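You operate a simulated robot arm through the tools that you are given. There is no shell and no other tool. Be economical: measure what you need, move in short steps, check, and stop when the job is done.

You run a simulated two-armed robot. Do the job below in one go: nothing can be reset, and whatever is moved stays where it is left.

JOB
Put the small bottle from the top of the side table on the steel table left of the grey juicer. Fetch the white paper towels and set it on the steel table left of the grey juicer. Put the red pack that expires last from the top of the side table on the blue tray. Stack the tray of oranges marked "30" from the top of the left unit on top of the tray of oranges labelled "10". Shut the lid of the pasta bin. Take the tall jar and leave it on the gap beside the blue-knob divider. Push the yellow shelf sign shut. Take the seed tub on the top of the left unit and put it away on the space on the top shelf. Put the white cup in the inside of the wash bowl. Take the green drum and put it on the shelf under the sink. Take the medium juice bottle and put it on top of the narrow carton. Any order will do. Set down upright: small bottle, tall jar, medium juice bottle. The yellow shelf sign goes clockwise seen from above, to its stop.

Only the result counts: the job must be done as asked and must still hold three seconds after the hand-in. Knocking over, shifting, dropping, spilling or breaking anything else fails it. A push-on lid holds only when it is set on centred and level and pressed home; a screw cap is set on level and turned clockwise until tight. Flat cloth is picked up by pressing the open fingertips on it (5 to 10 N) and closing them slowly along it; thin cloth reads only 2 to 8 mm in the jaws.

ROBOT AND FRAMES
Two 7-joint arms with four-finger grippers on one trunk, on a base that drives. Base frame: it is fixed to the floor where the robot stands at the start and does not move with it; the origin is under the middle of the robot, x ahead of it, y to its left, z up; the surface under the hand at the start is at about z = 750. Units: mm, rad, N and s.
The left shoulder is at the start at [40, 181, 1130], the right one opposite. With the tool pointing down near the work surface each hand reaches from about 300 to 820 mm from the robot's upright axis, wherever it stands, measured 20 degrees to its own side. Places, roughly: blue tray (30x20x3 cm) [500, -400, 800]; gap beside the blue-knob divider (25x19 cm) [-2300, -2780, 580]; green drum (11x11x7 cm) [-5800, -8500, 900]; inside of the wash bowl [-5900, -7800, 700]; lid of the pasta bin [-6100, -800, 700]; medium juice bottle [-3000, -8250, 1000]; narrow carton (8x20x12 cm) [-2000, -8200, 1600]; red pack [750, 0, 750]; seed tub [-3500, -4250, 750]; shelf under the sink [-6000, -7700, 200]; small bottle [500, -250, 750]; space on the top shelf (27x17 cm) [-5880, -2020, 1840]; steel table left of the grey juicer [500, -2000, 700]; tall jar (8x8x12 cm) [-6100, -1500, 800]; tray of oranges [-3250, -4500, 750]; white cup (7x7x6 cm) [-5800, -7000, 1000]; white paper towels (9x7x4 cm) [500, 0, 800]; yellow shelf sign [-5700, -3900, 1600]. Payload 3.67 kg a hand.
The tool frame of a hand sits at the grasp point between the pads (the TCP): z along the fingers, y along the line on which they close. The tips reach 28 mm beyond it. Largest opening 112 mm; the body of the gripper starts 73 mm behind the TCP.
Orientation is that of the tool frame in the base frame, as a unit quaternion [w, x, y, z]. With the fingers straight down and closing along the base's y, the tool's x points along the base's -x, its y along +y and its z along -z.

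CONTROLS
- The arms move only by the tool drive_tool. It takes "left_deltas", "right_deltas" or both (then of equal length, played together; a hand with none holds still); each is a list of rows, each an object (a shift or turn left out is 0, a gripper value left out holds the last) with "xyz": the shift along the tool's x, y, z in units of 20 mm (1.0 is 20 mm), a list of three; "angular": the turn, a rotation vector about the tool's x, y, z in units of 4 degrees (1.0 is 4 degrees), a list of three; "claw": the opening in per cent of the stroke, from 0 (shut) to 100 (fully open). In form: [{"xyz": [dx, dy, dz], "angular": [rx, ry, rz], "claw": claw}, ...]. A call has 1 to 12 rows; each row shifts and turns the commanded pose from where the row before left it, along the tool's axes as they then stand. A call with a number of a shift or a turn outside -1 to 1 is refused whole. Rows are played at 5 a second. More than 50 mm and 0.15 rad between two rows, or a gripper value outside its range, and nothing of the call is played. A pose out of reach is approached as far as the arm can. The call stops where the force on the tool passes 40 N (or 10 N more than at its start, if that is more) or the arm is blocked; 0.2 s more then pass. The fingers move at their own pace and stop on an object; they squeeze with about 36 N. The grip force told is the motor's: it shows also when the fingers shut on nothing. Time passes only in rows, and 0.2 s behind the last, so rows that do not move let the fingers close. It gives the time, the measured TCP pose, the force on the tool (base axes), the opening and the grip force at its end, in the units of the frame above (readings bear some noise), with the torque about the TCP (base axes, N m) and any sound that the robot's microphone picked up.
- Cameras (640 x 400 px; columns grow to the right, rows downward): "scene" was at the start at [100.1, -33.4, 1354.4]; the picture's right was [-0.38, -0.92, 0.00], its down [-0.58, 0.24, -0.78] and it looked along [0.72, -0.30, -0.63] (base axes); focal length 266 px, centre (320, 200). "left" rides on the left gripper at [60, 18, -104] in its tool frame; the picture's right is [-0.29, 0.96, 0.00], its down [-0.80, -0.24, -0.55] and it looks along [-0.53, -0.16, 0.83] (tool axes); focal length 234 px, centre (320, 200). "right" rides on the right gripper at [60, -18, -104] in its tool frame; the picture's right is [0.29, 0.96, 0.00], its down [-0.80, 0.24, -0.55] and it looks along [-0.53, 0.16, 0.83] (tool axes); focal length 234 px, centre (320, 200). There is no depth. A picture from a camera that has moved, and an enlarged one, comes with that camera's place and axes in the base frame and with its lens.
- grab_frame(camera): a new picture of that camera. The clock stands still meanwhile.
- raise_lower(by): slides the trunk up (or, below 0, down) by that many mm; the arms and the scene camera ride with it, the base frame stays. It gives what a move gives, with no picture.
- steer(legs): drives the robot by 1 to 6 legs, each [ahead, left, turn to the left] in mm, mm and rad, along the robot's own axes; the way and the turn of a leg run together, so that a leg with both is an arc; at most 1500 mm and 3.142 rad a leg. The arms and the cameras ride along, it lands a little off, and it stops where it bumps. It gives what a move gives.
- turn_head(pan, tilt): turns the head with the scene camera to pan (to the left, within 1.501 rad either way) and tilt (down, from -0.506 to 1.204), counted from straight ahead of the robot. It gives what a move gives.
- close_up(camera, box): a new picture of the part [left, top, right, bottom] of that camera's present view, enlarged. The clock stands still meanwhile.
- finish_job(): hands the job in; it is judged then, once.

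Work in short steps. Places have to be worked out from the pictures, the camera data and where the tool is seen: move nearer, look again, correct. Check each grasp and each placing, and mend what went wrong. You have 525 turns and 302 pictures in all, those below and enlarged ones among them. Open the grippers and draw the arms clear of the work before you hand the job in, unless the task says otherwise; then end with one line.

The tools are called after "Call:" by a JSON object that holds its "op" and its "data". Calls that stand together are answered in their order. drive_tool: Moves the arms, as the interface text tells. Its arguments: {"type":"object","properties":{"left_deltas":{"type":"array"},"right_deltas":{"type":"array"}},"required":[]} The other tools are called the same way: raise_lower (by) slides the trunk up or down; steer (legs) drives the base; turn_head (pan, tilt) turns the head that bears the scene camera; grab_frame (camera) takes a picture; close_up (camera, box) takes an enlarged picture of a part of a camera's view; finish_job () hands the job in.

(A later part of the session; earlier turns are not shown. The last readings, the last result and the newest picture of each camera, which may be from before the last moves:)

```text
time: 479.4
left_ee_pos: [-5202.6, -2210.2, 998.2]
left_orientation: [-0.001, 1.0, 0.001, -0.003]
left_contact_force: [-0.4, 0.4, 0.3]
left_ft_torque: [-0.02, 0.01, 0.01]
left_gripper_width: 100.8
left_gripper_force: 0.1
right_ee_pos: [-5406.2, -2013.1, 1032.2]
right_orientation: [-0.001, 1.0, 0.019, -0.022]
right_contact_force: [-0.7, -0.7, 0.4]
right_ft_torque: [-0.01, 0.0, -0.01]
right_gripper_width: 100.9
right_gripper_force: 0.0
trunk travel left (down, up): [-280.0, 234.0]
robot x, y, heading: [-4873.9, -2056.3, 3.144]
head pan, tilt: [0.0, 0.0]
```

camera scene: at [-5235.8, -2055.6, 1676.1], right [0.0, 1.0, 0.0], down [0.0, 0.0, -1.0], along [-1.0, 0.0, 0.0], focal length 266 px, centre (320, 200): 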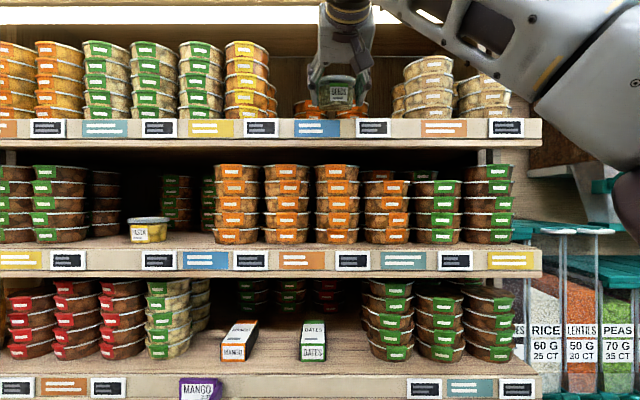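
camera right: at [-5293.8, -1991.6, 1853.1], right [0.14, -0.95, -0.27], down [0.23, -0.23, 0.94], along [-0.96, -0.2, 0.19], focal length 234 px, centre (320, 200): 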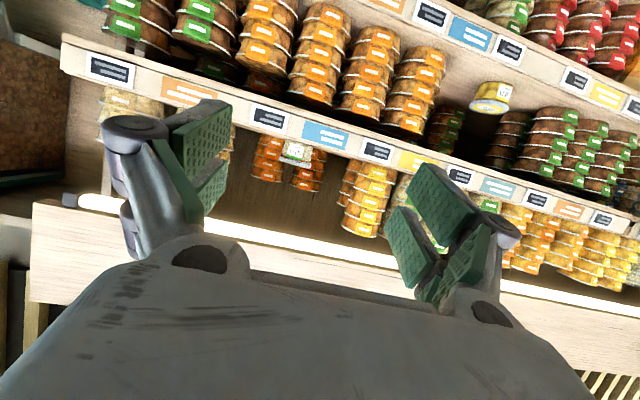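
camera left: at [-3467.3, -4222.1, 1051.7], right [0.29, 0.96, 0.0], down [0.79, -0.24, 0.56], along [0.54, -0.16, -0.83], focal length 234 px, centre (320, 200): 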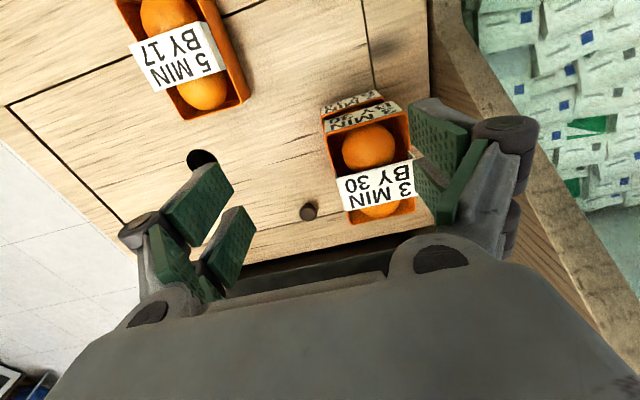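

Hands are neutral. I drive south to the sink area.

Call:
{"op": "steer", "data": {"legs": [[-150, 0, 0], [0, 1500, 0], [0, 1500, 0], [0, 1300, 0]]}}

Call:
{"op": "turn_head", "data": {"pan": 0.4, "tilt": 0.35}}

Call:
{"op": "grab_frame", "data": {"camera": "scene"}}

```text
time: 501.5
left_ee_pos: [-5077.4, -6483.6, 999.0]
left_orientation: [-0.001, 1.0, -0.001, -0.003]
left_contact_force: [0.1, 0.2, -0.3]
left_ft_torque: [0.01, 0.02, 0.03]
left_gripper_width: 100.8
left_gripper_force: 0.1
right_ee_pos: [-5279.0, -6284.4, 1033.5]
right_orientation: [-0.002, 1.0, 0.016, -0.022]
right_contact_force: [-0.2, -0.7, 0.2]
right_ft_torque: [0.01, 0.02, 0.02]
right_gripper_width: 100.8
right_gripper_force: 0.1
trunk travel left (down, up): [-280.0, 234.0]
robot x, y, heading: [-4745.6, -6331.3, 3.134]
head pan, tilt: [0.0, 0.0]
```

```text
time: 502.4
left_ee_pos: [-5077.8, -6483.2, 999.3]
left_orientation: [-0.001, 1.0, -0.002, -0.004]
left_contact_force: [-0.7, -0.2, -0.4]
left_ft_torque: [-0.02, 0.02, 0.01]
left_gripper_width: 101.1
left_gripper_force: 0.1
right_ee_pos: [-5278.5, -6285.2, 1032.9]
right_orientation: [0.0, 1.0, 0.015, -0.021]
right_contact_force: [-0.7, 0.7, -0.6]
right_ft_torque: [0.01, 0.01, 0.0]
right_gripper_width: 100.7
right_gripper_force: 0.0
trunk travel left (down, up): [-280.0, 234.0]
robot x, y, heading: [-4750.1, -6328.6, 3.134]
head pan, tilt: [0.4, 0.351]
```

```text
125 pictures are left
camera scene: at [-4853.9, -6365.2, 1413.8], right [-0.38, 0.92, 0.0], down [0.32, 0.13, -0.94], along [-0.87, -0.36, -0.34], focal length 266 px, centre (320, 200)
```

scene: 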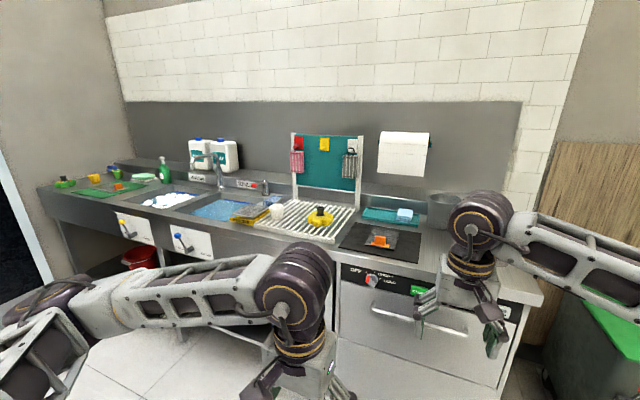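

Call:
{"op": "close_up", "data": {"camera": "scene", "box": [30, 130, 310, 290]}}

Call:
{"op": "close_up", "data": {"camera": "scene", "box": [220, 140, 420, 260]}}

```text
2.29 times, centred on (170, 210) of scene
camera zoom: at [-4853.9, -6365.2, 1413.8], right [-0.38, 0.92, 0.0], down [0.32, 0.13, -0.94], along [-0.87, -0.36, -0.34], focal length 607 px, centre (663, 177)
```

zoom: 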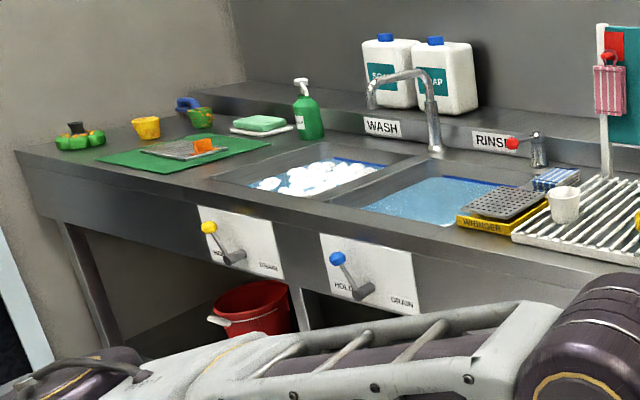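

```text
3.20 times, centred on (320, 200) of scene
camera zoom: at [-4853.9, -6365.2, 1413.8], right [-0.38, 0.92, 0.0], down [0.32, 0.13, -0.94], along [-0.87, -0.36, -0.34], focal length 850 px, centre (320, 200)
```

zoom: 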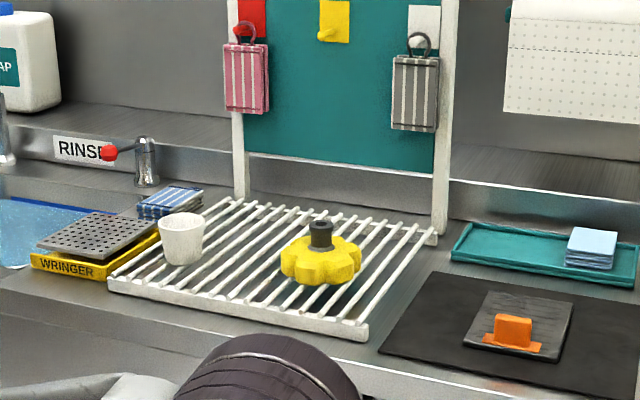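

The left (suds) basin is marked WASH; the white cup stands at the rack's left end; the green lobed "drum" is at the far left. I retract the right hand a little and drive up to the cup.

Call:
{"op": "drive_tool", "data": {"right_deltas": [{"xyz": [1, 0, -0.3]}, {"xyz": [1, 0, -0.3]}, {"xyz": [1, 0, -0.3]}, {"xyz": [1, 0, -0.3]}, {"xyz": [1, 0, -0.3]}, {"xyz": [1, 0, -0.3]}, {"xyz": [1, 0, -0.3]}, {"xyz": [1, 0, -0.3]}, {"xyz": [1, 0, 0]}]}}

Call:
{"op": "steer", "data": {"legs": [[0, 520, 0], [330, 0, 0]]}}

Call:
{"op": "turn_head", "data": {"pan": 0.2, "tilt": 0.6}}

Call:
{"op": "grab_frame", "data": {"camera": "scene"}}

Call:
{"op": "grab_frame", "data": {"camera": "left"}}

```text
time: 504.4
left_ee_pos: [-5077.7, -6483.6, 999.6]
left_orientation: [-0.001, 1.0, -0.001, -0.004]
left_contact_force: [-0.8, 0.6, 0.5]
left_ft_torque: [0.02, -0.01, -0.02]
left_gripper_width: 100.9
left_gripper_force: 0.0
right_ee_pos: [-5097.8, -6279.0, 1074.0]
right_orientation: [-0.001, 1.0, 0.015, -0.022]
right_contact_force: [-0.3, 0.3, -0.3]
right_ft_torque: [0.01, 0.02, 0.01]
right_gripper_width: 100.6
right_gripper_force: 0.1
trunk travel left (down, up): [-280.0, 234.0]
robot x, y, heading: [-4749.4, -6328.9, 3.134]
head pan, tilt: [0.4, 0.351]
```

```text
time: 509.3
left_ee_pos: [-5403.7, -7001.0, 998.9]
left_orientation: [-0.001, 1.0, -0.003, -0.003]
left_contact_force: [0.3, -0.1, -0.4]
left_ft_torque: [0.0, -0.01, -0.01]
left_gripper_width: 100.7
left_gripper_force: 0.0
right_ee_pos: [-5423.5, -6795.5, 1074.9]
right_orientation: [0.0, 1.0, 0.015, -0.022]
right_contact_force: [-1.2, 0.1, -0.1]
right_ft_torque: [-0.02, -0.04, 0.01]
right_gripper_width: 100.8
right_gripper_force: 0.0
trunk travel left (down, up): [-280.0, 234.0]
robot x, y, heading: [-5076.6, -6845.1, 3.133]
head pan, tilt: [0.4, 0.351]
```

```text
time: 510.0
left_ee_pos: [-5403.0, -6999.7, 1000.4]
left_orientation: [0.0, 1.0, -0.003, -0.003]
left_contact_force: [0.2, 0.2, 0.0]
left_ft_torque: [-0.02, 0.0, -0.01]
left_gripper_width: 101.0
left_gripper_force: 0.0
right_ee_pos: [-5422.6, -6796.7, 1074.2]
right_orientation: [-0.002, 1.0, 0.016, -0.023]
right_contact_force: [-0.1, 0.7, 0.2]
right_ft_torque: [0.03, 0.01, -0.03]
right_gripper_width: 101.0
right_gripper_force: 0.0
trunk travel left (down, up): [-280.0, 234.0]
robot x, y, heading: [-5073.2, -6846.6, 3.132]
head pan, tilt: [0.201, 0.6]
```

```text
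122 pictures are left
camera scene: at [-5180.0, -6863.3, 1391.0], right [-0.19, 0.98, 0.0], down [0.55, 0.11, -0.83], along [-0.81, -0.16, -0.56], focal length 266 px, centre (320, 200)
```

scene: 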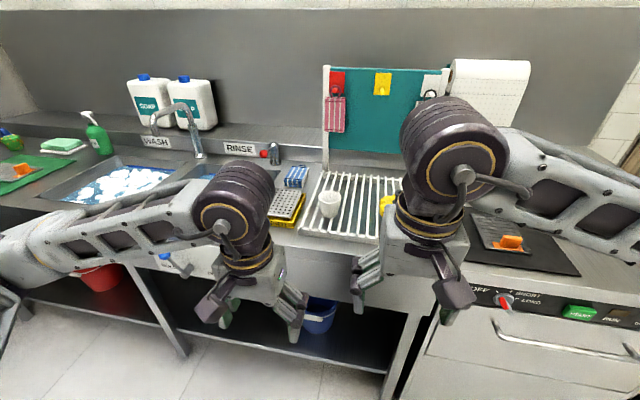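

```text
121 pictures are left
camera left: at [-5343.3, -7018.2, 1103.5], right [-0.29, -0.96, 0.0], down [-0.79, 0.24, 0.56], along [-0.54, 0.16, -0.83], focal length 234 px, centre (320, 200)
```

left: 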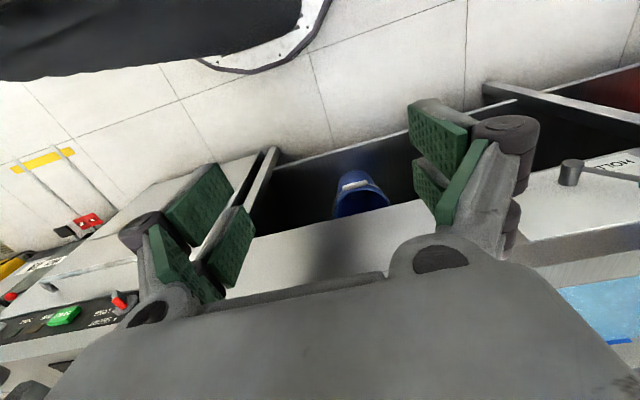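

Cup triangulates to (−5788, −6958, ~962). I move the left hand over it to see its surroundings.

Call:
{"op": "drive_tool", "data": {"left_deltas": [{"xyz": [-1, -0.17, -0.5]}, {"xyz": [-1, -0.17, -0.5]}, {"xyz": [-1, -0.17, -0.5]}, {"xyz": [-1, -0.17, -0.5]}, {"xyz": [-1, -0.17, -0.5]}, {"xyz": [-1, -0.17, -0.5]}, {"xyz": [-1, -0.17, -0.5]}, {"xyz": [-1, -0.17, -0.5]}, {"xyz": [-1, -0.17, -0.5]}, {"xyz": [-1, -0.17, -0.5]}, {"xyz": [-1, -0.17, 0]}, {"xyz": [-1, -0.17, 0]}]}}

Call:
{"op": "grab_frame", "data": {"camera": "left"}}

```text
time: 512.6
left_ee_pos: [-5645.1, -6959.6, 1099.3]
left_orientation: [-0.001, 1.0, -0.004, -0.004]
left_contact_force: [-0.5, 0.7, 0.9]
left_ft_torque: [0.03, -0.02, 0.0]
left_gripper_width: 100.8
left_gripper_force: 0.1
right_ee_pos: [-5423.5, -6795.7, 1073.6]
right_orientation: [0.0, 1.0, 0.015, -0.022]
right_contact_force: [-0.1, -0.9, -0.7]
right_ft_torque: [0.0, 0.0, 0.0]
right_gripper_width: 100.8
right_gripper_force: 0.0
trunk travel left (down, up): [-280.0, 234.0]
robot x, y, heading: [-5071.2, -6846.1, 3.134]
head pan, tilt: [0.201, 0.6]
```

```text
120 pictures are left
camera left: at [-5584.4, -6977.4, 1203.3], right [-0.29, -0.96, 0.0], down [-0.79, 0.24, 0.56], along [-0.54, 0.16, -0.83], focal length 234 px, centre (320, 200)
```

left: 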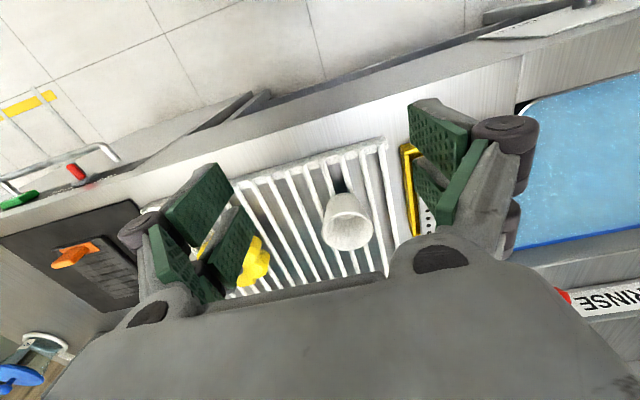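

There is room for fingers on both sides. I centre over the cup at (−5776, −6957) and descend to z≈972.

Call:
{"op": "drive_tool", "data": {"left_deltas": [{"xyz": [-0.94, 0, 0]}, {"xyz": [-0.94, 0, 0]}, {"xyz": [-0.94, 0, 0]}, {"xyz": [-0.94, 0, 0]}, {"xyz": [-0.94, -0.1, 0]}, {"xyz": [-0.94, 0, 0]}, {"xyz": [-0.94, 0, 0]}, {"xyz": [0, 0, 1]}, {"xyz": [0, 0, 1]}, {"xyz": [0, 0, 1]}]}}

Call:
{"op": "grab_frame", "data": {"camera": "left"}}

Call:
{"op": "close_up", "data": {"camera": "scene", "box": [220, 120, 440, 260]}}

```text
time: 514.8
left_ee_pos: [-5775.5, -6954.0, 1041.3]
left_orientation: [-0.001, 1.0, -0.003, -0.003]
left_contact_force: [0.6, 0.4, -0.3]
left_ft_torque: [-0.01, -0.01, 0.01]
left_gripper_width: 100.7
left_gripper_force: 0.0
right_ee_pos: [-5424.1, -6796.2, 1073.8]
right_orientation: [-0.002, 1.0, 0.016, -0.022]
right_contact_force: [-0.1, -0.4, -0.5]
right_ft_torque: [0.02, -0.03, -0.01]
right_gripper_width: 100.7
right_gripper_force: 0.0
trunk travel left (down, up): [-280.0, 234.0]
robot x, y, heading: [-5072.0, -6844.4, 3.13]
head pan, tilt: [0.201, 0.6]
```

```text
119 pictures are left
camera left: at [-5715.6, -6973.4, 1144.3], right [-0.29, -0.96, 0.0], down [-0.79, 0.24, 0.56], along [-0.54, 0.16, -0.83], focal length 234 px, centre (320, 200)
```

left: 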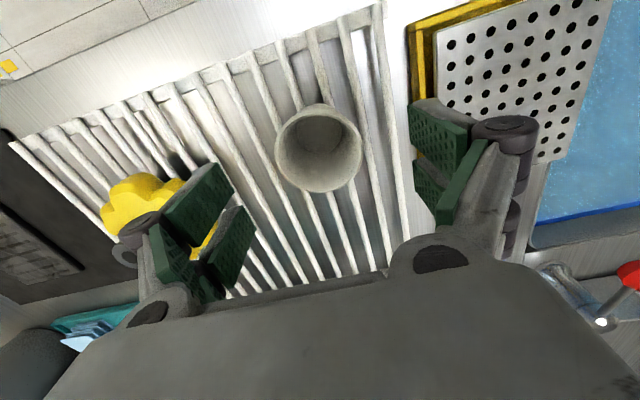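

```text
2.86 times, centred on (330, 190) of scene
camera zoom: at [-5180.7, -6863.4, 1390.9], right [-0.19, 0.98, 0.0], down [0.55, 0.11, -0.82], along [-0.81, -0.16, -0.57], focal length 759 px, centre (291, 229)
```

zoom: 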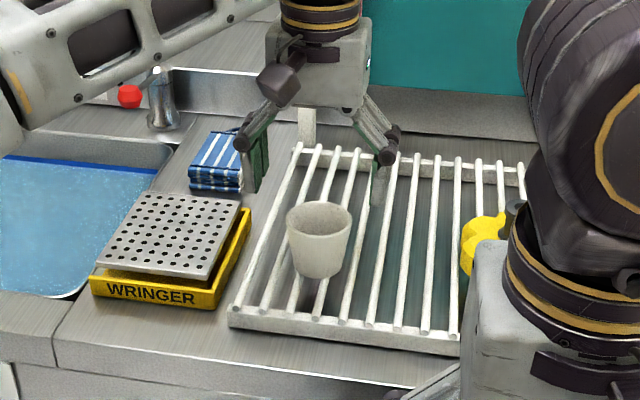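

Cup rim at z≈985, centre (−5778, −6954). I descend to z≈963 and close.

Call:
{"op": "drive_tool", "data": {"left_deltas": [{"xyz": [-0.1, 0, 1]}, {"xyz": [0, 0, 1]}, {"xyz": [0, 0, 1]}, {"xyz": [0, 0, 0.9]}, {"claw": 0}, {"claw": 0}, {"claw": 0}]}}

Call:
{"op": "grab_frame", "data": {"camera": "left"}}

```text
time: 516.4
left_ee_pos: [-5778.6, -6954.0, 962.4]
left_orientation: [-0.002, 1.0, -0.003, -0.003]
left_contact_force: [-0.1, -0.7, -0.4]
left_ft_torque: [-0.01, -0.01, 0.0]
left_gripper_width: 58.7
left_gripper_force: 36.4
right_ee_pos: [-5423.2, -6795.2, 1074.6]
right_orientation: [0.0, 1.0, 0.016, -0.022]
right_contact_force: [0.1, -0.6, -0.8]
right_ft_torque: [0.0, 0.01, 0.01]
right_gripper_width: 100.9
right_gripper_force: 0.0
trunk travel left (down, up): [-280.0, 234.0]
robot x, y, heading: [-5076.7, -6844.8, 3.137]
head pan, tilt: [0.201, 0.6]
```

```text
117 pictures are left
camera left: at [-5717.8, -6973.6, 1067.2], right [-0.29, -0.96, 0.0], down [-0.79, 0.24, 0.56], along [-0.54, 0.16, -0.83], focal length 234 px, centre (320, 200)
```

left: 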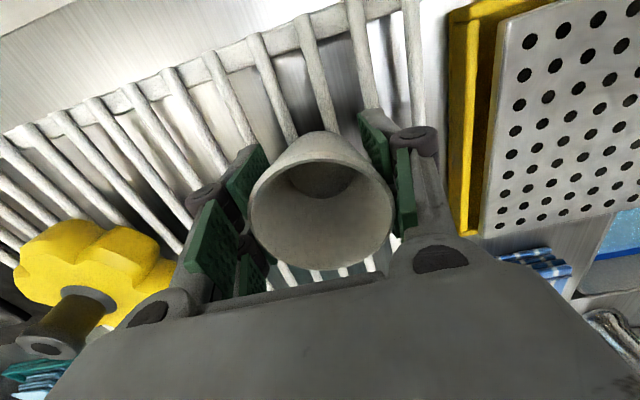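

Cup gripped. I lift, draw back from the counter, and strafe left to the wash basin.

Call:
{"op": "drive_tool", "data": {"left_deltas": [{"xyz": [0, 0, -0.6]}, {"xyz": [0, 0, -1]}, {"xyz": [0, 0, -1]}, {"xyz": [0, 0, -1]}, {"xyz": [0, 0, -1]}, {"xyz": [0, 0, -1]}, {"xyz": [0.8, 0, -1]}, {"xyz": [1, 0, -1]}, {"xyz": [1, 0, -1]}, {"xyz": [1, 0, 0]}, {"xyz": [1, 0, 0]}, {"xyz": [1, 0, 0]}]}}

Call:
{"op": "steer", "data": {"legs": [[0, 700, 0]]}}

Call:
{"op": "turn_head", "data": {"pan": 0.1, "tilt": 0.6}}

Call:
{"op": "grab_frame", "data": {"camera": "scene"}}

Call:
{"op": "grab_frame", "data": {"camera": "left"}}

```text
time: 519.0
left_ee_pos: [-5660.2, -6955.4, 1134.7]
left_orientation: [-0.002, 1.0, -0.001, -0.004]
left_contact_force: [-0.2, -0.3, -0.5]
left_ft_torque: [-0.03, 0.0, -0.01]
left_gripper_width: 58.5
left_gripper_force: 36.2
right_ee_pos: [-5422.8, -6796.8, 1074.1]
right_orientation: [-0.001, 1.0, 0.016, -0.022]
right_contact_force: [0.3, 0.2, 0.3]
right_ft_torque: [0.02, -0.02, -0.01]
right_gripper_width: 101.0
right_gripper_force: 0.1
trunk travel left (down, up): [-280.0, 234.0]
robot x, y, heading: [-5069.7, -6844.1, 3.133]
head pan, tilt: [0.201, 0.6]
```

```text
time: 522.9
left_ee_pos: [-5663.6, -7638.7, 1135.1]
left_orientation: [-0.001, 1.0, 0.0, -0.004]
left_contact_force: [0.0, 0.2, 0.0]
left_ft_torque: [0.0, -0.02, 0.02]
left_gripper_width: 58.2
left_gripper_force: 35.5
right_ee_pos: [-5426.9, -7476.5, 1074.8]
right_orientation: [-0.001, 1.0, 0.017, -0.021]
right_contact_force: [0.3, -0.3, -0.3]
right_ft_torque: [0.0, 0.0, -0.02]
right_gripper_width: 100.7
right_gripper_force: 0.1
trunk travel left (down, up): [-280.0, 234.0]
robot x, y, heading: [-5078.0, -7524.4, 3.143]
head pan, tilt: [0.201, 0.6]
```

```text
time: 523.5
left_ee_pos: [-5663.9, -7638.1, 1135.0]
left_orientation: [0.0, 1.0, 0.0, -0.003]
left_contact_force: [0.8, -0.6, -0.8]
left_ft_torque: [-0.02, -0.01, -0.01]
left_gripper_width: 58.3
left_gripper_force: 36.1
right_ee_pos: [-5426.8, -7477.8, 1075.1]
right_orientation: [-0.001, 1.0, 0.018, -0.022]
right_contact_force: [0.6, 0.8, 0.4]
right_ft_torque: [0.0, 0.0, -0.05]
right_gripper_width: 100.9
right_gripper_force: 0.0
trunk travel left (down, up): [-280.0, 234.0]
robot x, y, heading: [-5076.8, -7521.7, 3.138]
head pan, tilt: [0.099, 0.6]
```

```text
116 pictures are left
camera scene: at [-5185.3, -7534.8, 1390.9], right [-0.1, 1.0, 0.0], down [0.56, 0.05, -0.82], along [-0.82, -0.08, -0.57], focal length 266 px, centre (320, 200)
```

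scene: 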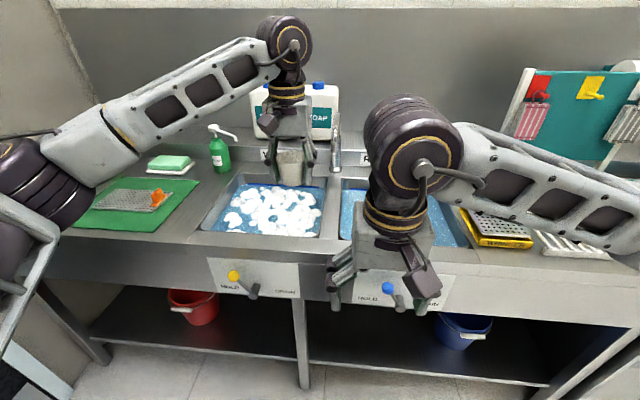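

```text
115 pictures are left
camera left: at [-5603.7, -7655.9, 1239.2], right [-0.29, -0.96, 0.0], down [-0.79, 0.24, 0.56], along [-0.54, 0.16, -0.83], focal length 234 px, centre (320, 200)
```

left: 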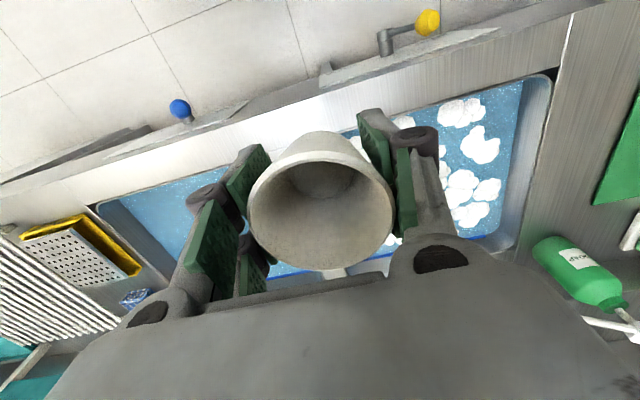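

Call:
{"op": "close_up", "data": {"camera": "scene", "box": [190, 60, 380, 260]}}

```text
2.00 times, centred on (285, 160) of scene
camera zoom: at [-5185.3, -7534.8, 1390.9], right [-0.1, 1.0, 0.0], down [0.56, 0.05, -0.82], along [-0.82, -0.08, -0.57], focal length 532 px, centre (390, 280)
```

zoom: 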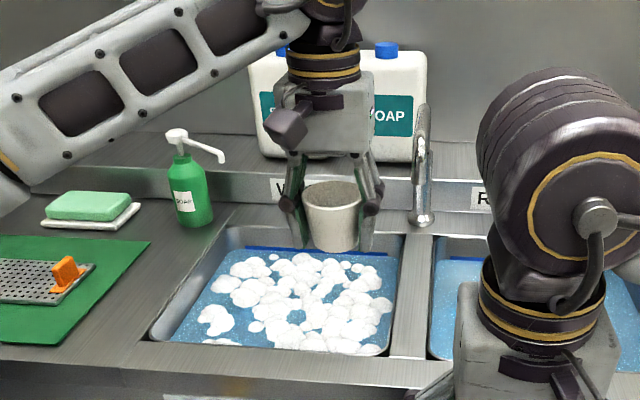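

Basin spans about x −5730…−6050, y −7935…−7650; the spout is clear to the right. I move closer and carry the cup over (−5880, −7790).

Call:
{"op": "steer", "data": {"legs": [[120, 60, 0]]}}

Call:
{"op": "drive_tool", "data": {"left_deltas": [{"xyz": [-0.8, 0.8, 0]}, {"xyz": [-0.8, 0.8, 0]}, {"xyz": [-0.8, 0.8, 0]}, {"xyz": [-0.8, 0.8, 0.5]}, {"xyz": [-0.8, 0.8, 1]}, {"xyz": [-0.8, 0.6, 1]}, {"xyz": [0, 0, 1]}, {"xyz": [0, 0, 1]}, {"xyz": [0, 0, 1]}, {"xyz": [0, 0, 1]}, {"xyz": [0, 0, 1]}]}}

Call:
{"op": "grab_frame", "data": {"camera": "left"}}

Call:
{"op": "close_up", "data": {"camera": "scene", "box": [190, 80, 400, 280]}}

```text
time: 524.9
left_ee_pos: [-5783.4, -7696.4, 1135.7]
left_orientation: [-0.001, 1.0, 0.001, -0.003]
left_contact_force: [0.0, 1.2, -0.8]
left_ft_torque: [0.02, 0.02, -0.03]
left_gripper_width: 58.3
left_gripper_force: 36.0
right_ee_pos: [-5547.0, -7536.0, 1075.6]
right_orientation: [0.0, 1.0, 0.019, -0.023]
right_contact_force: [0.3, -0.5, -0.6]
right_ft_torque: [-0.02, -0.01, -0.01]
right_gripper_width: 101.0
right_gripper_force: 0.0
trunk travel left (down, up): [-280.0, 234.0]
robot x, y, heading: [-5197.3, -7584.0, 3.15]
head pan, tilt: [0.099, 0.6]
```

```text
time: 527.2
left_ee_pos: [-5880.5, -7789.3, 983.5]
left_orientation: [-0.002, 1.0, 0.001, -0.004]
left_contact_force: [-0.4, 0.4, -1.1]
left_ft_torque: [-0.01, -0.02, 0.0]
left_gripper_width: 58.1
left_gripper_force: 35.2
right_ee_pos: [-5547.5, -7536.1, 1074.8]
right_orientation: [-0.001, 1.0, 0.019, -0.022]
right_contact_force: [0.7, -0.3, 1.3]
right_ft_torque: [-0.01, 0.02, -0.02]
right_gripper_width: 100.6
right_gripper_force: 0.1
trunk travel left (down, up): [-280.0, 234.0]
robot x, y, heading: [-5196.4, -7584.8, 3.139]
head pan, tilt: [0.099, 0.6]
```

```text
113 pictures are left
camera left: at [-5820.1, -7807.1, 1088.0], right [-0.29, -0.96, 0.0], down [-0.79, 0.24, 0.56], along [-0.54, 0.16, -0.83], focal length 234 px, centre (320, 200)
```

left: 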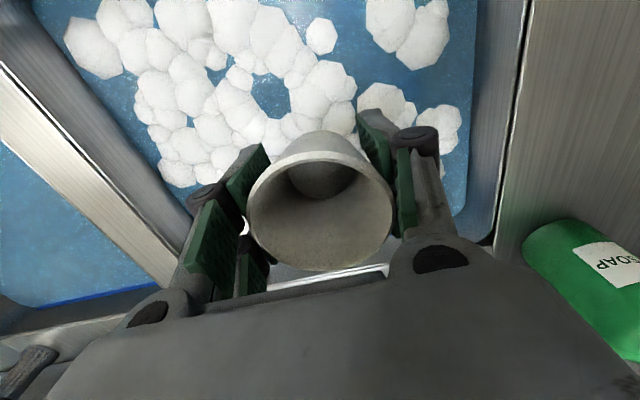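

```text
2.00 times, centred on (295, 180) of scene
camera zoom: at [-5305.2, -7592.8, 1390.9], right [-0.1, 1.0, 0.0], down [0.56, 0.06, -0.82], along [-0.82, -0.08, -0.57], focal length 532 px, centre (370, 240)
```

zoom: 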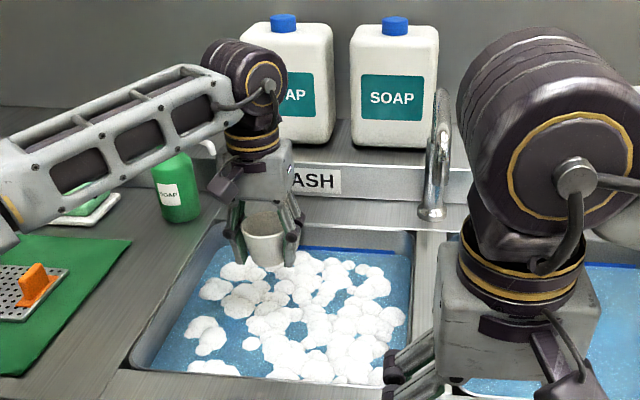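

Well inside the basin outline. I lower the cup into it until contact.

Call:
{"op": "drive_tool", "data": {"left_deltas": [{"xyz": [0, 0, 1]}, {"xyz": [0, 0, 1]}, {"xyz": [0, 0, 1]}, {"xyz": [0, 0, 1]}, {"xyz": [0, 0, 1]}, {"xyz": [0, 0, 0.6]}, {"xyz": [0, 0, 0.4]}, {"xyz": [0, 0, 0.4]}, {"xyz": [0, 0, 0.4]}, {"xyz": [0, 0, 0.4]}, {"xyz": [0, 0, 0.4]}, {"xyz": [0, 0, 0.4]}]}}

Call:
{"op": "grab_frame", "data": {"camera": "left"}}

```text
time: 529.9
left_ee_pos: [-5881.2, -7788.0, 825.5]
left_orientation: [-0.001, 1.0, 0.001, -0.003]
left_contact_force: [-0.5, 0.0, -0.7]
left_ft_torque: [0.01, 0.01, 0.0]
left_gripper_width: 57.8
left_gripper_force: 35.8
right_ee_pos: [-5546.1, -7536.7, 1074.7]
right_orientation: [-0.001, 1.0, 0.019, -0.022]
right_contact_force: [-0.5, -0.3, -0.3]
right_ft_torque: [0.01, -0.01, 0.02]
right_gripper_width: 100.7
right_gripper_force: 0.1
trunk travel left (down, up): [-280.0, 234.0]
robot x, y, heading: [-5197.9, -7588.9, 3.143]
head pan, tilt: [0.099, 0.6]
```

```text
111 pictures are left
camera left: at [-5821.0, -7805.9, 929.6], right [-0.29, -0.96, 0.0], down [-0.79, 0.24, 0.56], along [-0.54, 0.16, -0.83], focal length 234 px, centre (320, 200)
```

left: 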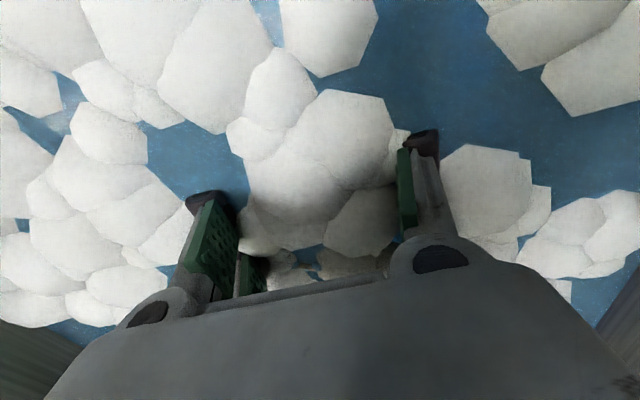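

The cup is below the suds with no contact yet. I continue down.

Call:
{"op": "drive_tool", "data": {"left_deltas": [{"xyz": [0, 0, 0.4]}, {"xyz": [0, 0, 0.4]}, {"xyz": [0, 0, 0.4]}, {"xyz": [0, 0, 0.4]}, {"xyz": [0, 0, 0.4]}, {"xyz": [0, 0, 0.3]}, {"xyz": [0, 0, 0.3]}, {"xyz": [0, 0, 0.3]}, {"xyz": [0, 0, 0.3]}, {"xyz": [0, 0, 0.3]}, {"xyz": [0, 0, 0.3]}, {"xyz": [0, 0, 0.3]}]}}

```text
time: 532.4
left_ee_pos: [-5886.3, -7787.9, 758.2]
left_orientation: [-0.004, 1.0, 0.002, -0.01]
left_contact_force: [6.0, -0.3, 20.2]
left_ft_torque: [-0.07, -0.63, 0.04]
left_gripper_width: 56.9
left_gripper_force: 35.6
right_ee_pos: [-5545.9, -7535.4, 1074.5]
right_orientation: [0.0, 1.0, 0.019, -0.023]
right_contact_force: [-0.4, 0.0, -0.8]
right_ft_torque: [0.0, -0.05, -0.01]
right_gripper_width: 100.4
right_gripper_force: 0.0
trunk travel left (down, up): [-280.0, 234.0]
robot x, y, heading: [-5195.5, -7583.7, -3.138]
head pan, tilt: [0.099, 0.6]
stopped in row 12 (left hand): the force on the tool passed its limit at 45 N (the readings are from after the stop); the commanded pose is now the measured one
```

Contact with the basin floor. I release and lift the hand out.

Call:
{"op": "drive_tool", "data": {"left_deltas": [{"xyz": [0, 0, -0.05], "claw": 80}, {"claw": 90}, {"claw": 90}, {"xyz": [0, 0, -1]}, {"xyz": [0, 0, -1]}, {"xyz": [0, 0, -1]}, {"xyz": [0, 0, -1]}, {"xyz": [0, 0, -1]}, {"xyz": [0, 0, -1]}, {"xyz": [0, 0, -1]}, {"xyz": [0, 0, -1]}, {"xyz": [0, 0, -1]}]}}

Call:
{"op": "drive_tool", "data": {"left_deltas": [{"xyz": [0, 0, -1]}, {"xyz": [0, 0, -1]}, {"xyz": [0, 0, -1]}, {"xyz": [0, 0, -1]}, {"xyz": [0, 0, -1]}, {"xyz": [0.5, 0, -1]}, {"xyz": [1, 0, -1]}, {"xyz": [1, 0, -1]}, {"xyz": [1, 0, 0]}, {"xyz": [1, 0, 0]}, {"xyz": [1, 0, 0]}]}}

Call:
{"op": "grab_frame", "data": {"camera": "left"}}

Call:
{"op": "close_up", "data": {"camera": "scene", "box": [190, 80, 400, 280]}}

```text
time: 535.0
left_ee_pos: [-5882.4, -7789.4, 936.3]
left_orientation: [-0.003, 1.0, 0.001, -0.008]
left_contact_force: [0.3, -1.0, 0.2]
left_ft_torque: [0.0, 0.0, -0.01]
left_gripper_width: 100.8
left_gripper_force: 0.2
right_ee_pos: [-5547.1, -7535.0, 1074.2]
right_orientation: [0.0, 1.0, 0.019, -0.023]
right_contact_force: [0.0, -0.3, -0.2]
right_ft_torque: [-0.02, -0.03, -0.01]
right_gripper_width: 100.7
right_gripper_force: 0.1
trunk travel left (down, up): [-280.0, 234.0]
robot x, y, heading: [-5197.4, -7582.1, 3.139]
head pan, tilt: [0.099, 0.6]
```

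```text
time: 537.4
left_ee_pos: [-5770.0, -7791.2, 1093.2]
left_orientation: [-0.003, 1.0, 0.002, -0.008]
left_contact_force: [0.8, 0.8, 0.5]
left_ft_torque: [0.0, 0.0, -0.05]
left_gripper_width: 100.9
left_gripper_force: 0.1
right_ee_pos: [-5546.6, -7535.8, 1074.1]
right_orientation: [-0.002, 1.0, 0.019, -0.023]
right_contact_force: [0.0, -0.2, 0.1]
right_ft_torque: [0.02, -0.02, -0.01]
right_gripper_width: 100.5
right_gripper_force: 0.1
trunk travel left (down, up): [-280.0, 234.0]
robot x, y, heading: [-5198.3, -7585.4, 3.142]
head pan, tilt: [0.099, 0.6]
```

```text
110 pictures are left
camera left: at [-5708.4, -7808.6, 1197.5], right [-0.29, -0.96, 0.0], down [-0.79, 0.23, 0.57], along [-0.54, 0.16, -0.82], focal length 234 px, centre (320, 200)
```

left: 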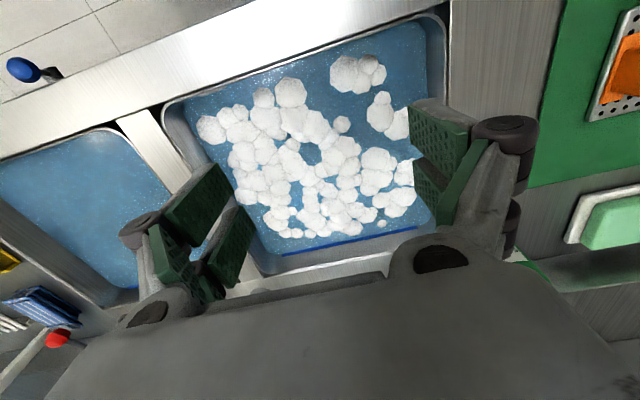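

```text
2.00 times, centred on (295, 180) of scene
camera zoom: at [-5304.3, -7593.0, 1391.0], right [-0.1, 1.0, 0.0], down [0.56, 0.06, -0.83], along [-0.82, -0.08, -0.56], focal length 532 px, centre (370, 240)
```

zoom: 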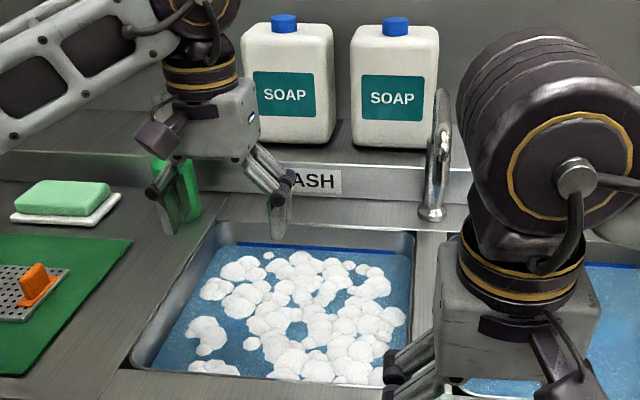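

Cup rests in the wash basin under the suds. Next the green drum: I back off, go left and turn toward the far-left corner.

Call:
{"op": "drive_tool", "data": {"left_deltas": [{"xyz": [1, 0, -0.2]}, {"xyz": [1, 0, -0.2]}, {"xyz": [1, 0, -0.2]}, {"xyz": [1, 0, -0.2]}, {"xyz": [1, 0, -0.2]}, {"xyz": [1, 0, -0.2]}]}}

Call:
{"op": "steer", "data": {"legs": [[-100, 0, 0], [0, 420, 0], [0, 0, 0.65]]}}

Call:
{"op": "grab_frame", "data": {"camera": "scene"}}

```text
time: 538.8
left_ee_pos: [-5648.1, -7790.3, 1115.9]
left_orientation: [-0.002, 1.0, 0.001, -0.008]
left_contact_force: [0.4, 0.0, 0.3]
left_ft_torque: [-0.04, 0.03, 0.01]
left_gripper_width: 100.8
left_gripper_force: 0.1
right_ee_pos: [-5546.8, -7535.7, 1074.9]
right_orientation: [-0.001, 1.0, 0.018, -0.022]
right_contact_force: [-0.7, 0.1, -0.2]
right_ft_torque: [0.0, 0.0, 0.0]
right_gripper_width: 100.7
right_gripper_force: 0.0
trunk travel left (down, up): [-280.0, 234.0]
robot x, y, heading: [-5197.8, -7583.9, 3.137]
head pan, tilt: [0.099, 0.6]
```

```text
time: 544.0
left_ee_pos: [-5336.9, -8432.8, 1114.9]
left_orientation: [0.001, 0.948, 0.318, -0.008]
left_contact_force: [0.7, 0.0, -0.2]
left_ft_torque: [-0.02, 0.0, 0.0]
left_gripper_width: 100.7
left_gripper_force: 0.0
right_ee_pos: [-5406.4, -8169.6, 1073.3]
right_orientation: [0.006, 0.942, 0.335, -0.021]
right_contact_force: [-0.7, -0.2, 0.4]
right_ft_torque: [-0.01, -0.01, -0.02]
right_gripper_width: 100.9
right_gripper_force: 0.1
trunk travel left (down, up): [-280.0, 234.0]
robot x, y, heading: [-5104.3, -7998.1, -2.499]
head pan, tilt: [0.099, 0.6]
```

```text
108 pictures are left
camera scene: at [-5180.3, -8069.6, 1390.9], right [-0.68, 0.73, 0.0], down [0.42, 0.38, -0.82], along [-0.61, -0.56, -0.57], focal length 266 px, centre (320, 200)
```

scene: 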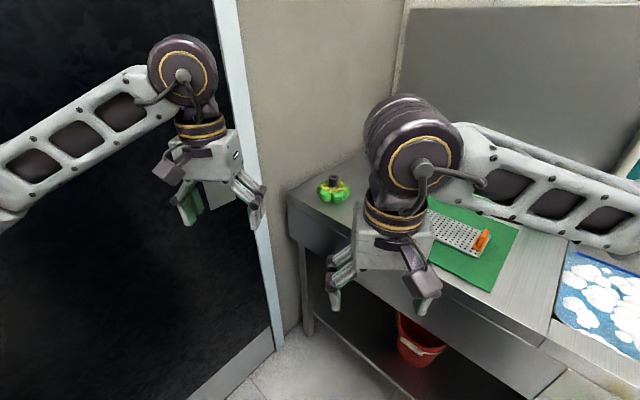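

Call:
{"op": "close_up", "data": {"camera": "scene", "box": [270, 150, 400, 240]}}

```text
4.44 times, centred on (335, 195) of scene
camera zoom: at [-5180.3, -8069.6, 1390.9], right [-0.68, 0.73, 0.0], down [0.42, 0.38, -0.82], along [-0.61, -0.56, -0.57], focal length 1181 px, centre (253, 222)
```

zoom: 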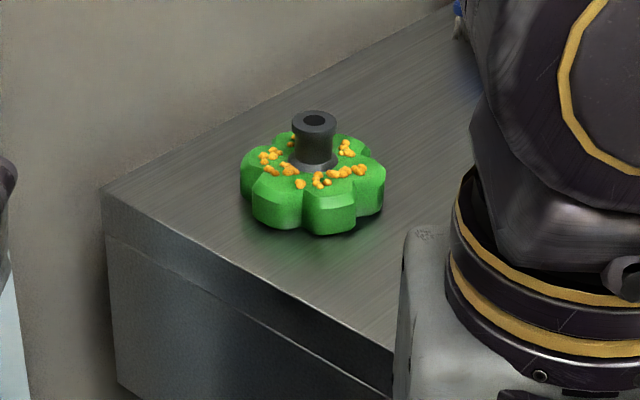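

Drum at about (−5750, −8530). To keep the left elbow off the wall I turn 17° back and move 100 mm ahead.

Call:
{"op": "steer", "data": {"legs": [[0, 0, -0.3], [100, 0, 0]]}}

Call:
{"op": "drive_tool", "data": {"left_deltas": [{"angular": [0, -1, 0], "xyz": [-0.5, 0, 0]}, {"angular": [0, -1, 0], "xyz": [-0.5, 0, 0]}, {"angular": [0, -1, 0], "xyz": [-0.5, 0, 0]}, {"angular": [0, -1, 0], "xyz": [-0.5, 0, 0]}, {"angular": [0, -1, 0], "xyz": [-0.5, 0, 0.1]}, {"angular": [0, -1, 0], "xyz": [-0.5, 0, 0.2]}, {"angular": [0, -1, 0]}, {"angular": [0, -1, 0]}, {"angular": [0, -1, 0]}, {"angular": [0, -1, 0]}]}}

Call:
{"op": "grab_frame", "data": {"camera": "left"}}

Call:
{"op": "grab_frame", "data": {"camera": "scene"}}

```text
time: 546.3
left_ee_pos: [-5549.2, -8376.9, 1115.2]
left_orientation: [-0.001, 0.985, 0.174, -0.008]
left_contact_force: [-0.5, 0.0, -0.2]
left_ft_torque: [-0.02, -0.05, 0.01]
left_gripper_width: 100.9
left_gripper_force: 0.1
right_ee_pos: [-5537.7, -8104.2, 1075.2]
right_orientation: [0.004, 0.981, 0.191, -0.021]
right_contact_force: [-0.1, 0.1, -0.5]
right_ft_torque: [0.01, -0.04, 0.03]
right_gripper_width: 100.8
right_gripper_force: 0.1
trunk travel left (down, up): [-280.0, 234.0]
robot x, y, heading: [-5195.9, -8028.7, -2.798]
head pan, tilt: [0.099, 0.6]
```

```text
time: 548.5
left_ee_pos: [-5605.4, -8398.4, 1121.2]
left_orientation: [0.058, 0.922, 0.163, -0.345]
left_contact_force: [0.0, -0.1, 0.1]
left_ft_torque: [0.03, 0.0, 0.01]
left_gripper_width: 100.8
left_gripper_force: 0.0
right_ee_pos: [-5536.8, -8103.7, 1074.6]
right_orientation: [0.003, 0.981, 0.19, -0.023]
right_contact_force: [-0.7, 0.6, 0.1]
right_ft_torque: [-0.01, 0.02, 0.02]
right_gripper_width: 100.7
right_gripper_force: 0.0
trunk travel left (down, up): [-280.0, 234.0]
robot x, y, heading: [-5192.8, -8031.1, -2.801]
head pan, tilt: [0.099, 0.6]
```

```text
106 pictures are left
camera left: at [-5492.9, -8376.7, 1161.4], right [0.12, -0.98, 0.18], down [-0.3, 0.14, 0.94], along [-0.94, -0.17, -0.28], focal length 234 px, centre (320, 200)
```

left: 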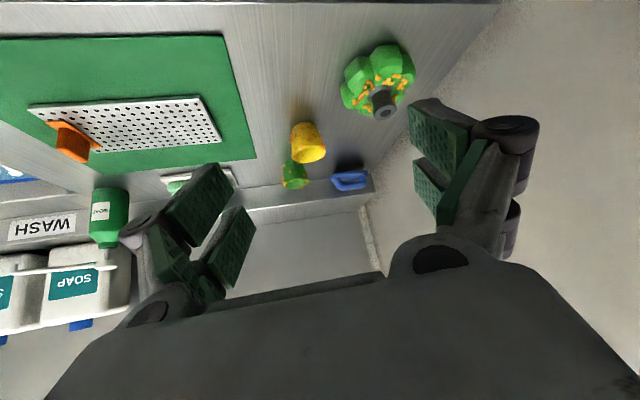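

```text
105 pictures are left
camera scene: at [-5290.4, -8075.6, 1391.0], right [-0.43, 0.9, 0.0], down [0.51, 0.24, -0.83], along [-0.74, -0.35, -0.56], focal length 266 px, centre (320, 200)
```

scene: 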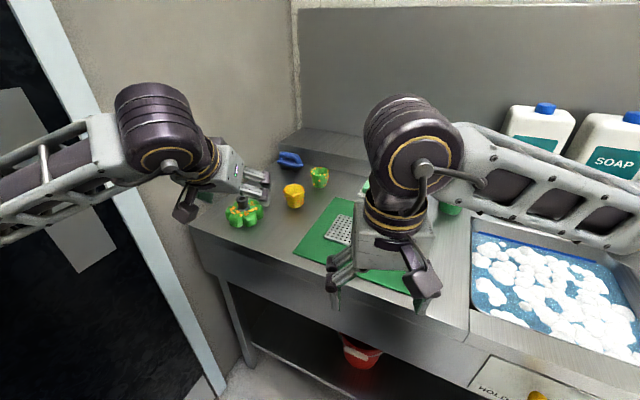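

Drum neck at about (−5755, −8545), top z≈954, green top ≈925. I flatten the tool by 12° and go to a pre-grasp point.

Call:
{"op": "drive_tool", "data": {"left_deltas": [{"angular": [0, -1, 0], "claw": 65}, {"angular": [0, -1, 0]}, {"angular": [0, -1, 0]}, {"xyz": [0.19, 0.63, 0.96]}, {"xyz": [0.19, 0.63, 0.96]}, {"xyz": [0.19, 0.63, 0.96]}, {"xyz": [0.19, 0.63, 0.96]}, {"xyz": [0.19, 0.63, 0.96]}, {"xyz": [0.19, 0.63, 0.96]}, {"xyz": [0.19, 0.63, 0.96]}]}}

Call:
{"op": "grab_frame", "data": {"camera": "left"}}

Call:
{"op": "close_up", "data": {"camera": "scene", "box": [160, 150, 320, 260]}}

```text
time: 550.7
left_ee_pos: [-5660.4, -8513.7, 1019.1]
left_orientation: [0.074, 0.881, 0.157, -0.439]
left_contact_force: [0.1, -0.5, -0.3]
left_ft_torque: [-0.02, -0.01, -0.02]
left_gripper_width: 73.0
left_gripper_force: 0.2
right_ee_pos: [-5537.0, -8105.1, 1074.6]
right_orientation: [0.002, 0.981, 0.191, -0.022]
right_contact_force: [0.0, -0.7, 0.5]
right_ft_torque: [0.01, 0.02, 0.0]
right_gripper_width: 100.7
right_gripper_force: 0.1
trunk travel left (down, up): [-280.0, 234.0]
robot x, y, heading: [-5192.0, -8030.7, -2.798]
head pan, tilt: [0.099, 0.6]
```

```text
104 pictures are left
camera left: at [-5543.3, -8489.5, 1034.7], right [0.16, -0.96, 0.22], down [-0.12, 0.21, 0.97], along [-0.98, -0.19, -0.08], focal length 234 px, centre (320, 200)
```

left: 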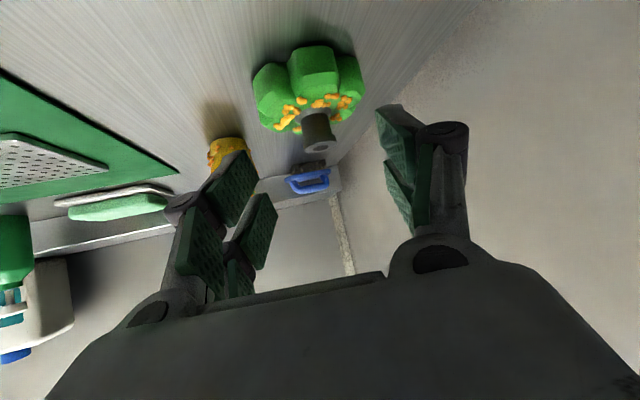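

```text
3.64 times, centred on (240, 205) of scene
camera zoom: at [-5291.1, -8076.0, 1390.9], right [-0.43, 0.9, 0.0], down [0.51, 0.24, -0.82], along [-0.74, -0.35, -0.57], focal length 966 px, centre (611, 182)
```

zoom: 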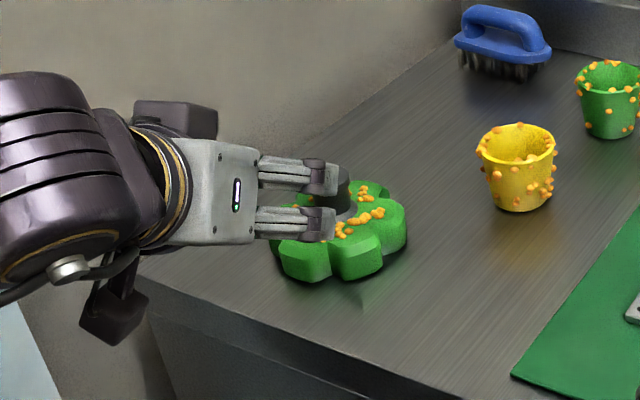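

Refined: neck at (−5775, −8548), z 930–958. I approach, stopping just short to check.

Call:
{"op": "drive_tool", "data": {"left_deltas": [{"xyz": [-0.25, -0.1, 0.9]}, {"xyz": [-0.25, -0.1, 0.9]}, {"xyz": [-0.15, -0.1, 0.9]}, {"xyz": [-0.09, -0.03, 0.9]}, {"xyz": [0, 0, 0.9]}, {"xyz": [0, 0, 0.7]}]}}

Call:
{"op": "grab_frame", "data": {"camera": "left"}}

Call:
{"op": "close_up", "data": {"camera": "scene", "box": [160, 150, 320, 260]}}

```text
time: 552.1
left_ee_pos: [-5749.7, -8536.8, 968.2]
left_orientation: [0.075, 0.881, 0.157, -0.439]
left_contact_force: [-0.7, 0.6, -0.1]
left_ft_torque: [0.0, -0.01, 0.05]
left_gripper_width: 72.6
left_gripper_force: 0.0
right_ee_pos: [-5537.8, -8104.4, 1073.5]
right_orientation: [0.002, 0.981, 0.191, -0.022]
right_contact_force: [1.2, 0.3, 0.3]
right_ft_torque: [0.02, -0.03, -0.01]
right_gripper_width: 100.8
right_gripper_force: 0.1
trunk travel left (down, up): [-280.0, 234.0]
robot x, y, heading: [-5193.2, -8026.9, -2.802]
head pan, tilt: [0.099, 0.6]
```

```text
102 pictures are left
camera left: at [-5632.9, -8513.2, 984.8], right [0.16, -0.96, 0.22], down [-0.12, 0.21, 0.97], along [-0.98, -0.19, -0.08], focal length 234 px, centre (320, 200)
```

left: 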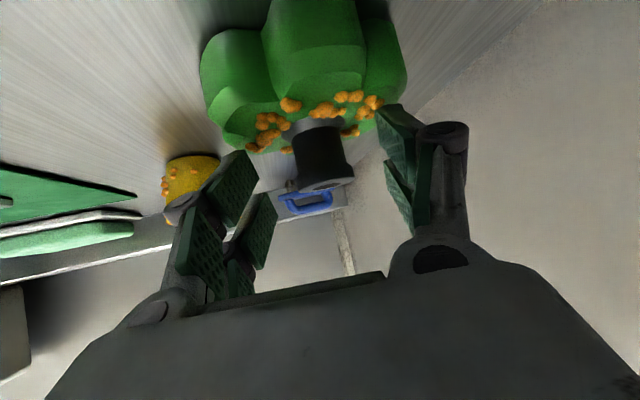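

```text
3.64 times, centred on (240, 205) of scene
camera zoom: at [-5291.1, -8075.7, 1390.9], right [-0.43, 0.9, 0.0], down [0.51, 0.24, -0.82], along [-0.74, -0.35, -0.57], focal length 966 px, centre (611, 182)
```

zoom: 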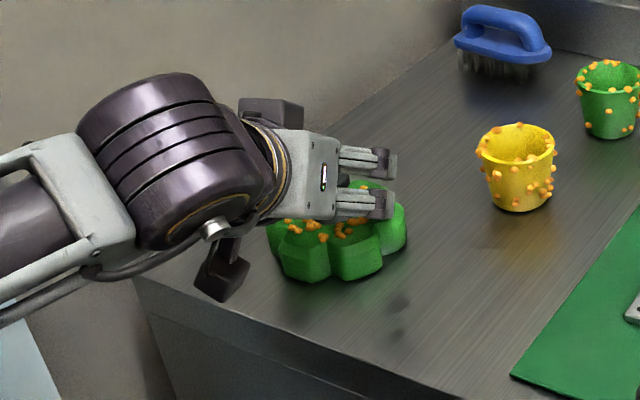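

Neck is centred. I advance 13 mm more and close on it.

Call:
{"op": "drive_tool", "data": {"left_deltas": [{"xyz": [0.06, 0, 0.75]}, {"claw": 0}, {"claw": 0}, {"claw": 0}]}}

Call:
{"op": "grab_frame", "data": {"camera": "left"}}

```text
time: 552.8
left_ee_pos: [-5762.8, -8541.0, 972.4]
left_orientation: [0.076, 0.876, 0.156, -0.45]
left_contact_force: [4.0, 0.7, 16.0]
left_ft_torque: [-0.27, -0.14, -0.03]
left_gripper_width: 30.2
left_gripper_force: 36.1
right_ee_pos: [-5536.6, -8103.4, 1073.2]
right_orientation: [0.003, 0.981, 0.19, -0.022]
right_contact_force: [-0.4, 0.5, -0.1]
right_ft_torque: [-0.02, -0.02, 0.0]
right_gripper_width: 101.0
right_gripper_force: 0.1
trunk travel left (down, up): [-280.0, 234.0]
robot x, y, heading: [-5189.6, -8028.5, -2.794]
head pan, tilt: [0.099, 0.6]
stopped in row 3 (left hand): the force on the tool passed its limit at 45 N (the readings are from after the stop); the commanded pose is now the measured one
```

```text
100 pictures are left
camera left: at [-5644.9, -8518.1, 984.5], right [0.17, -0.96, 0.23], down [-0.09, 0.21, 0.97], along [-0.98, -0.19, -0.05], focal length 234 px, centre (320, 200)
```

left: 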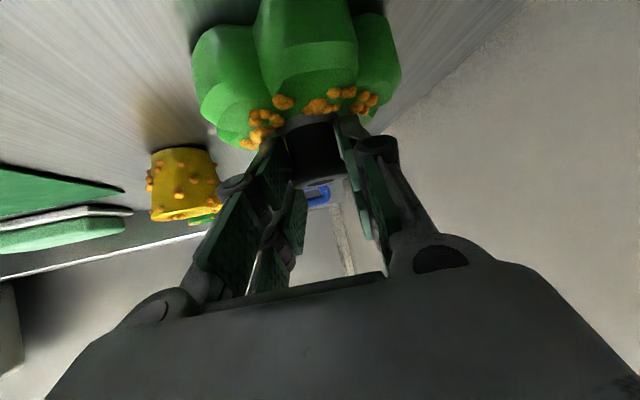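

Gripped on the neck (30 mm), though riding slightly high. I lift gently and check the hold.

Call:
{"op": "drive_tool", "data": {"left_deltas": [{"xyz": [-0.4, 0, -0.3]}, {"xyz": [-0.8, 0, -0.6]}, {"xyz": [-0.8, 0, -0.6]}]}}

Call:
{"op": "grab_frame", "data": {"camera": "left"}}

Call:
{"op": "close_up", "data": {"camera": "scene", "box": [160, 130, 320, 260]}}

```text
time: 553.6
left_ee_pos: [-5761.9, -8540.9, 1017.3]
left_orientation: [0.076, 0.878, 0.157, -0.446]
left_contact_force: [0.0, 0.0, -0.8]
left_ft_torque: [0.0, 0.0, 0.0]
left_gripper_width: 29.8
left_gripper_force: 36.1
right_ee_pos: [-5536.9, -8104.0, 1074.5]
right_orientation: [0.003, 0.981, 0.191, -0.022]
right_contact_force: [0.3, 0.3, 0.6]
right_ft_torque: [0.0, -0.01, 0.02]
right_gripper_width: 100.6
right_gripper_force: 0.0
trunk travel left (down, up): [-280.0, 234.0]
robot x, y, heading: [-5191.9, -8032.0, -2.798]
head pan, tilt: [0.099, 0.6]
```

```text
99 pictures are left
camera left: at [-5643.9, -8516.9, 1030.4], right [0.17, -0.96, 0.23], down [-0.1, 0.21, 0.97], along [-0.98, -0.19, -0.06], focal length 234 px, centre (320, 200)
```

left: 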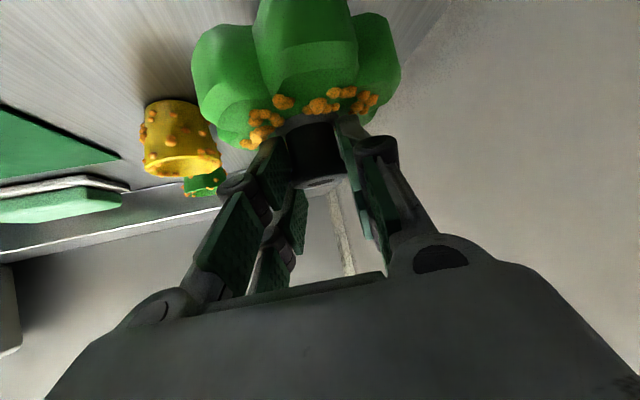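

```text
3.08 times, centred on (240, 195) of scene
camera zoom: at [-5290.7, -8075.7, 1390.9], right [-0.43, 0.9, 0.0], down [0.51, 0.24, -0.82], along [-0.74, -0.36, -0.57], focal length 818 px, centre (566, 215)
```

zoom: 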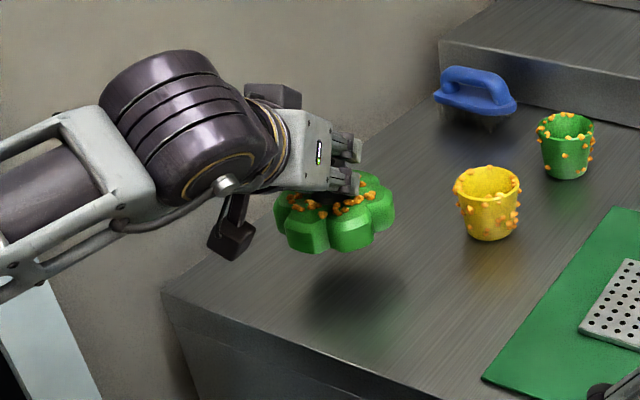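

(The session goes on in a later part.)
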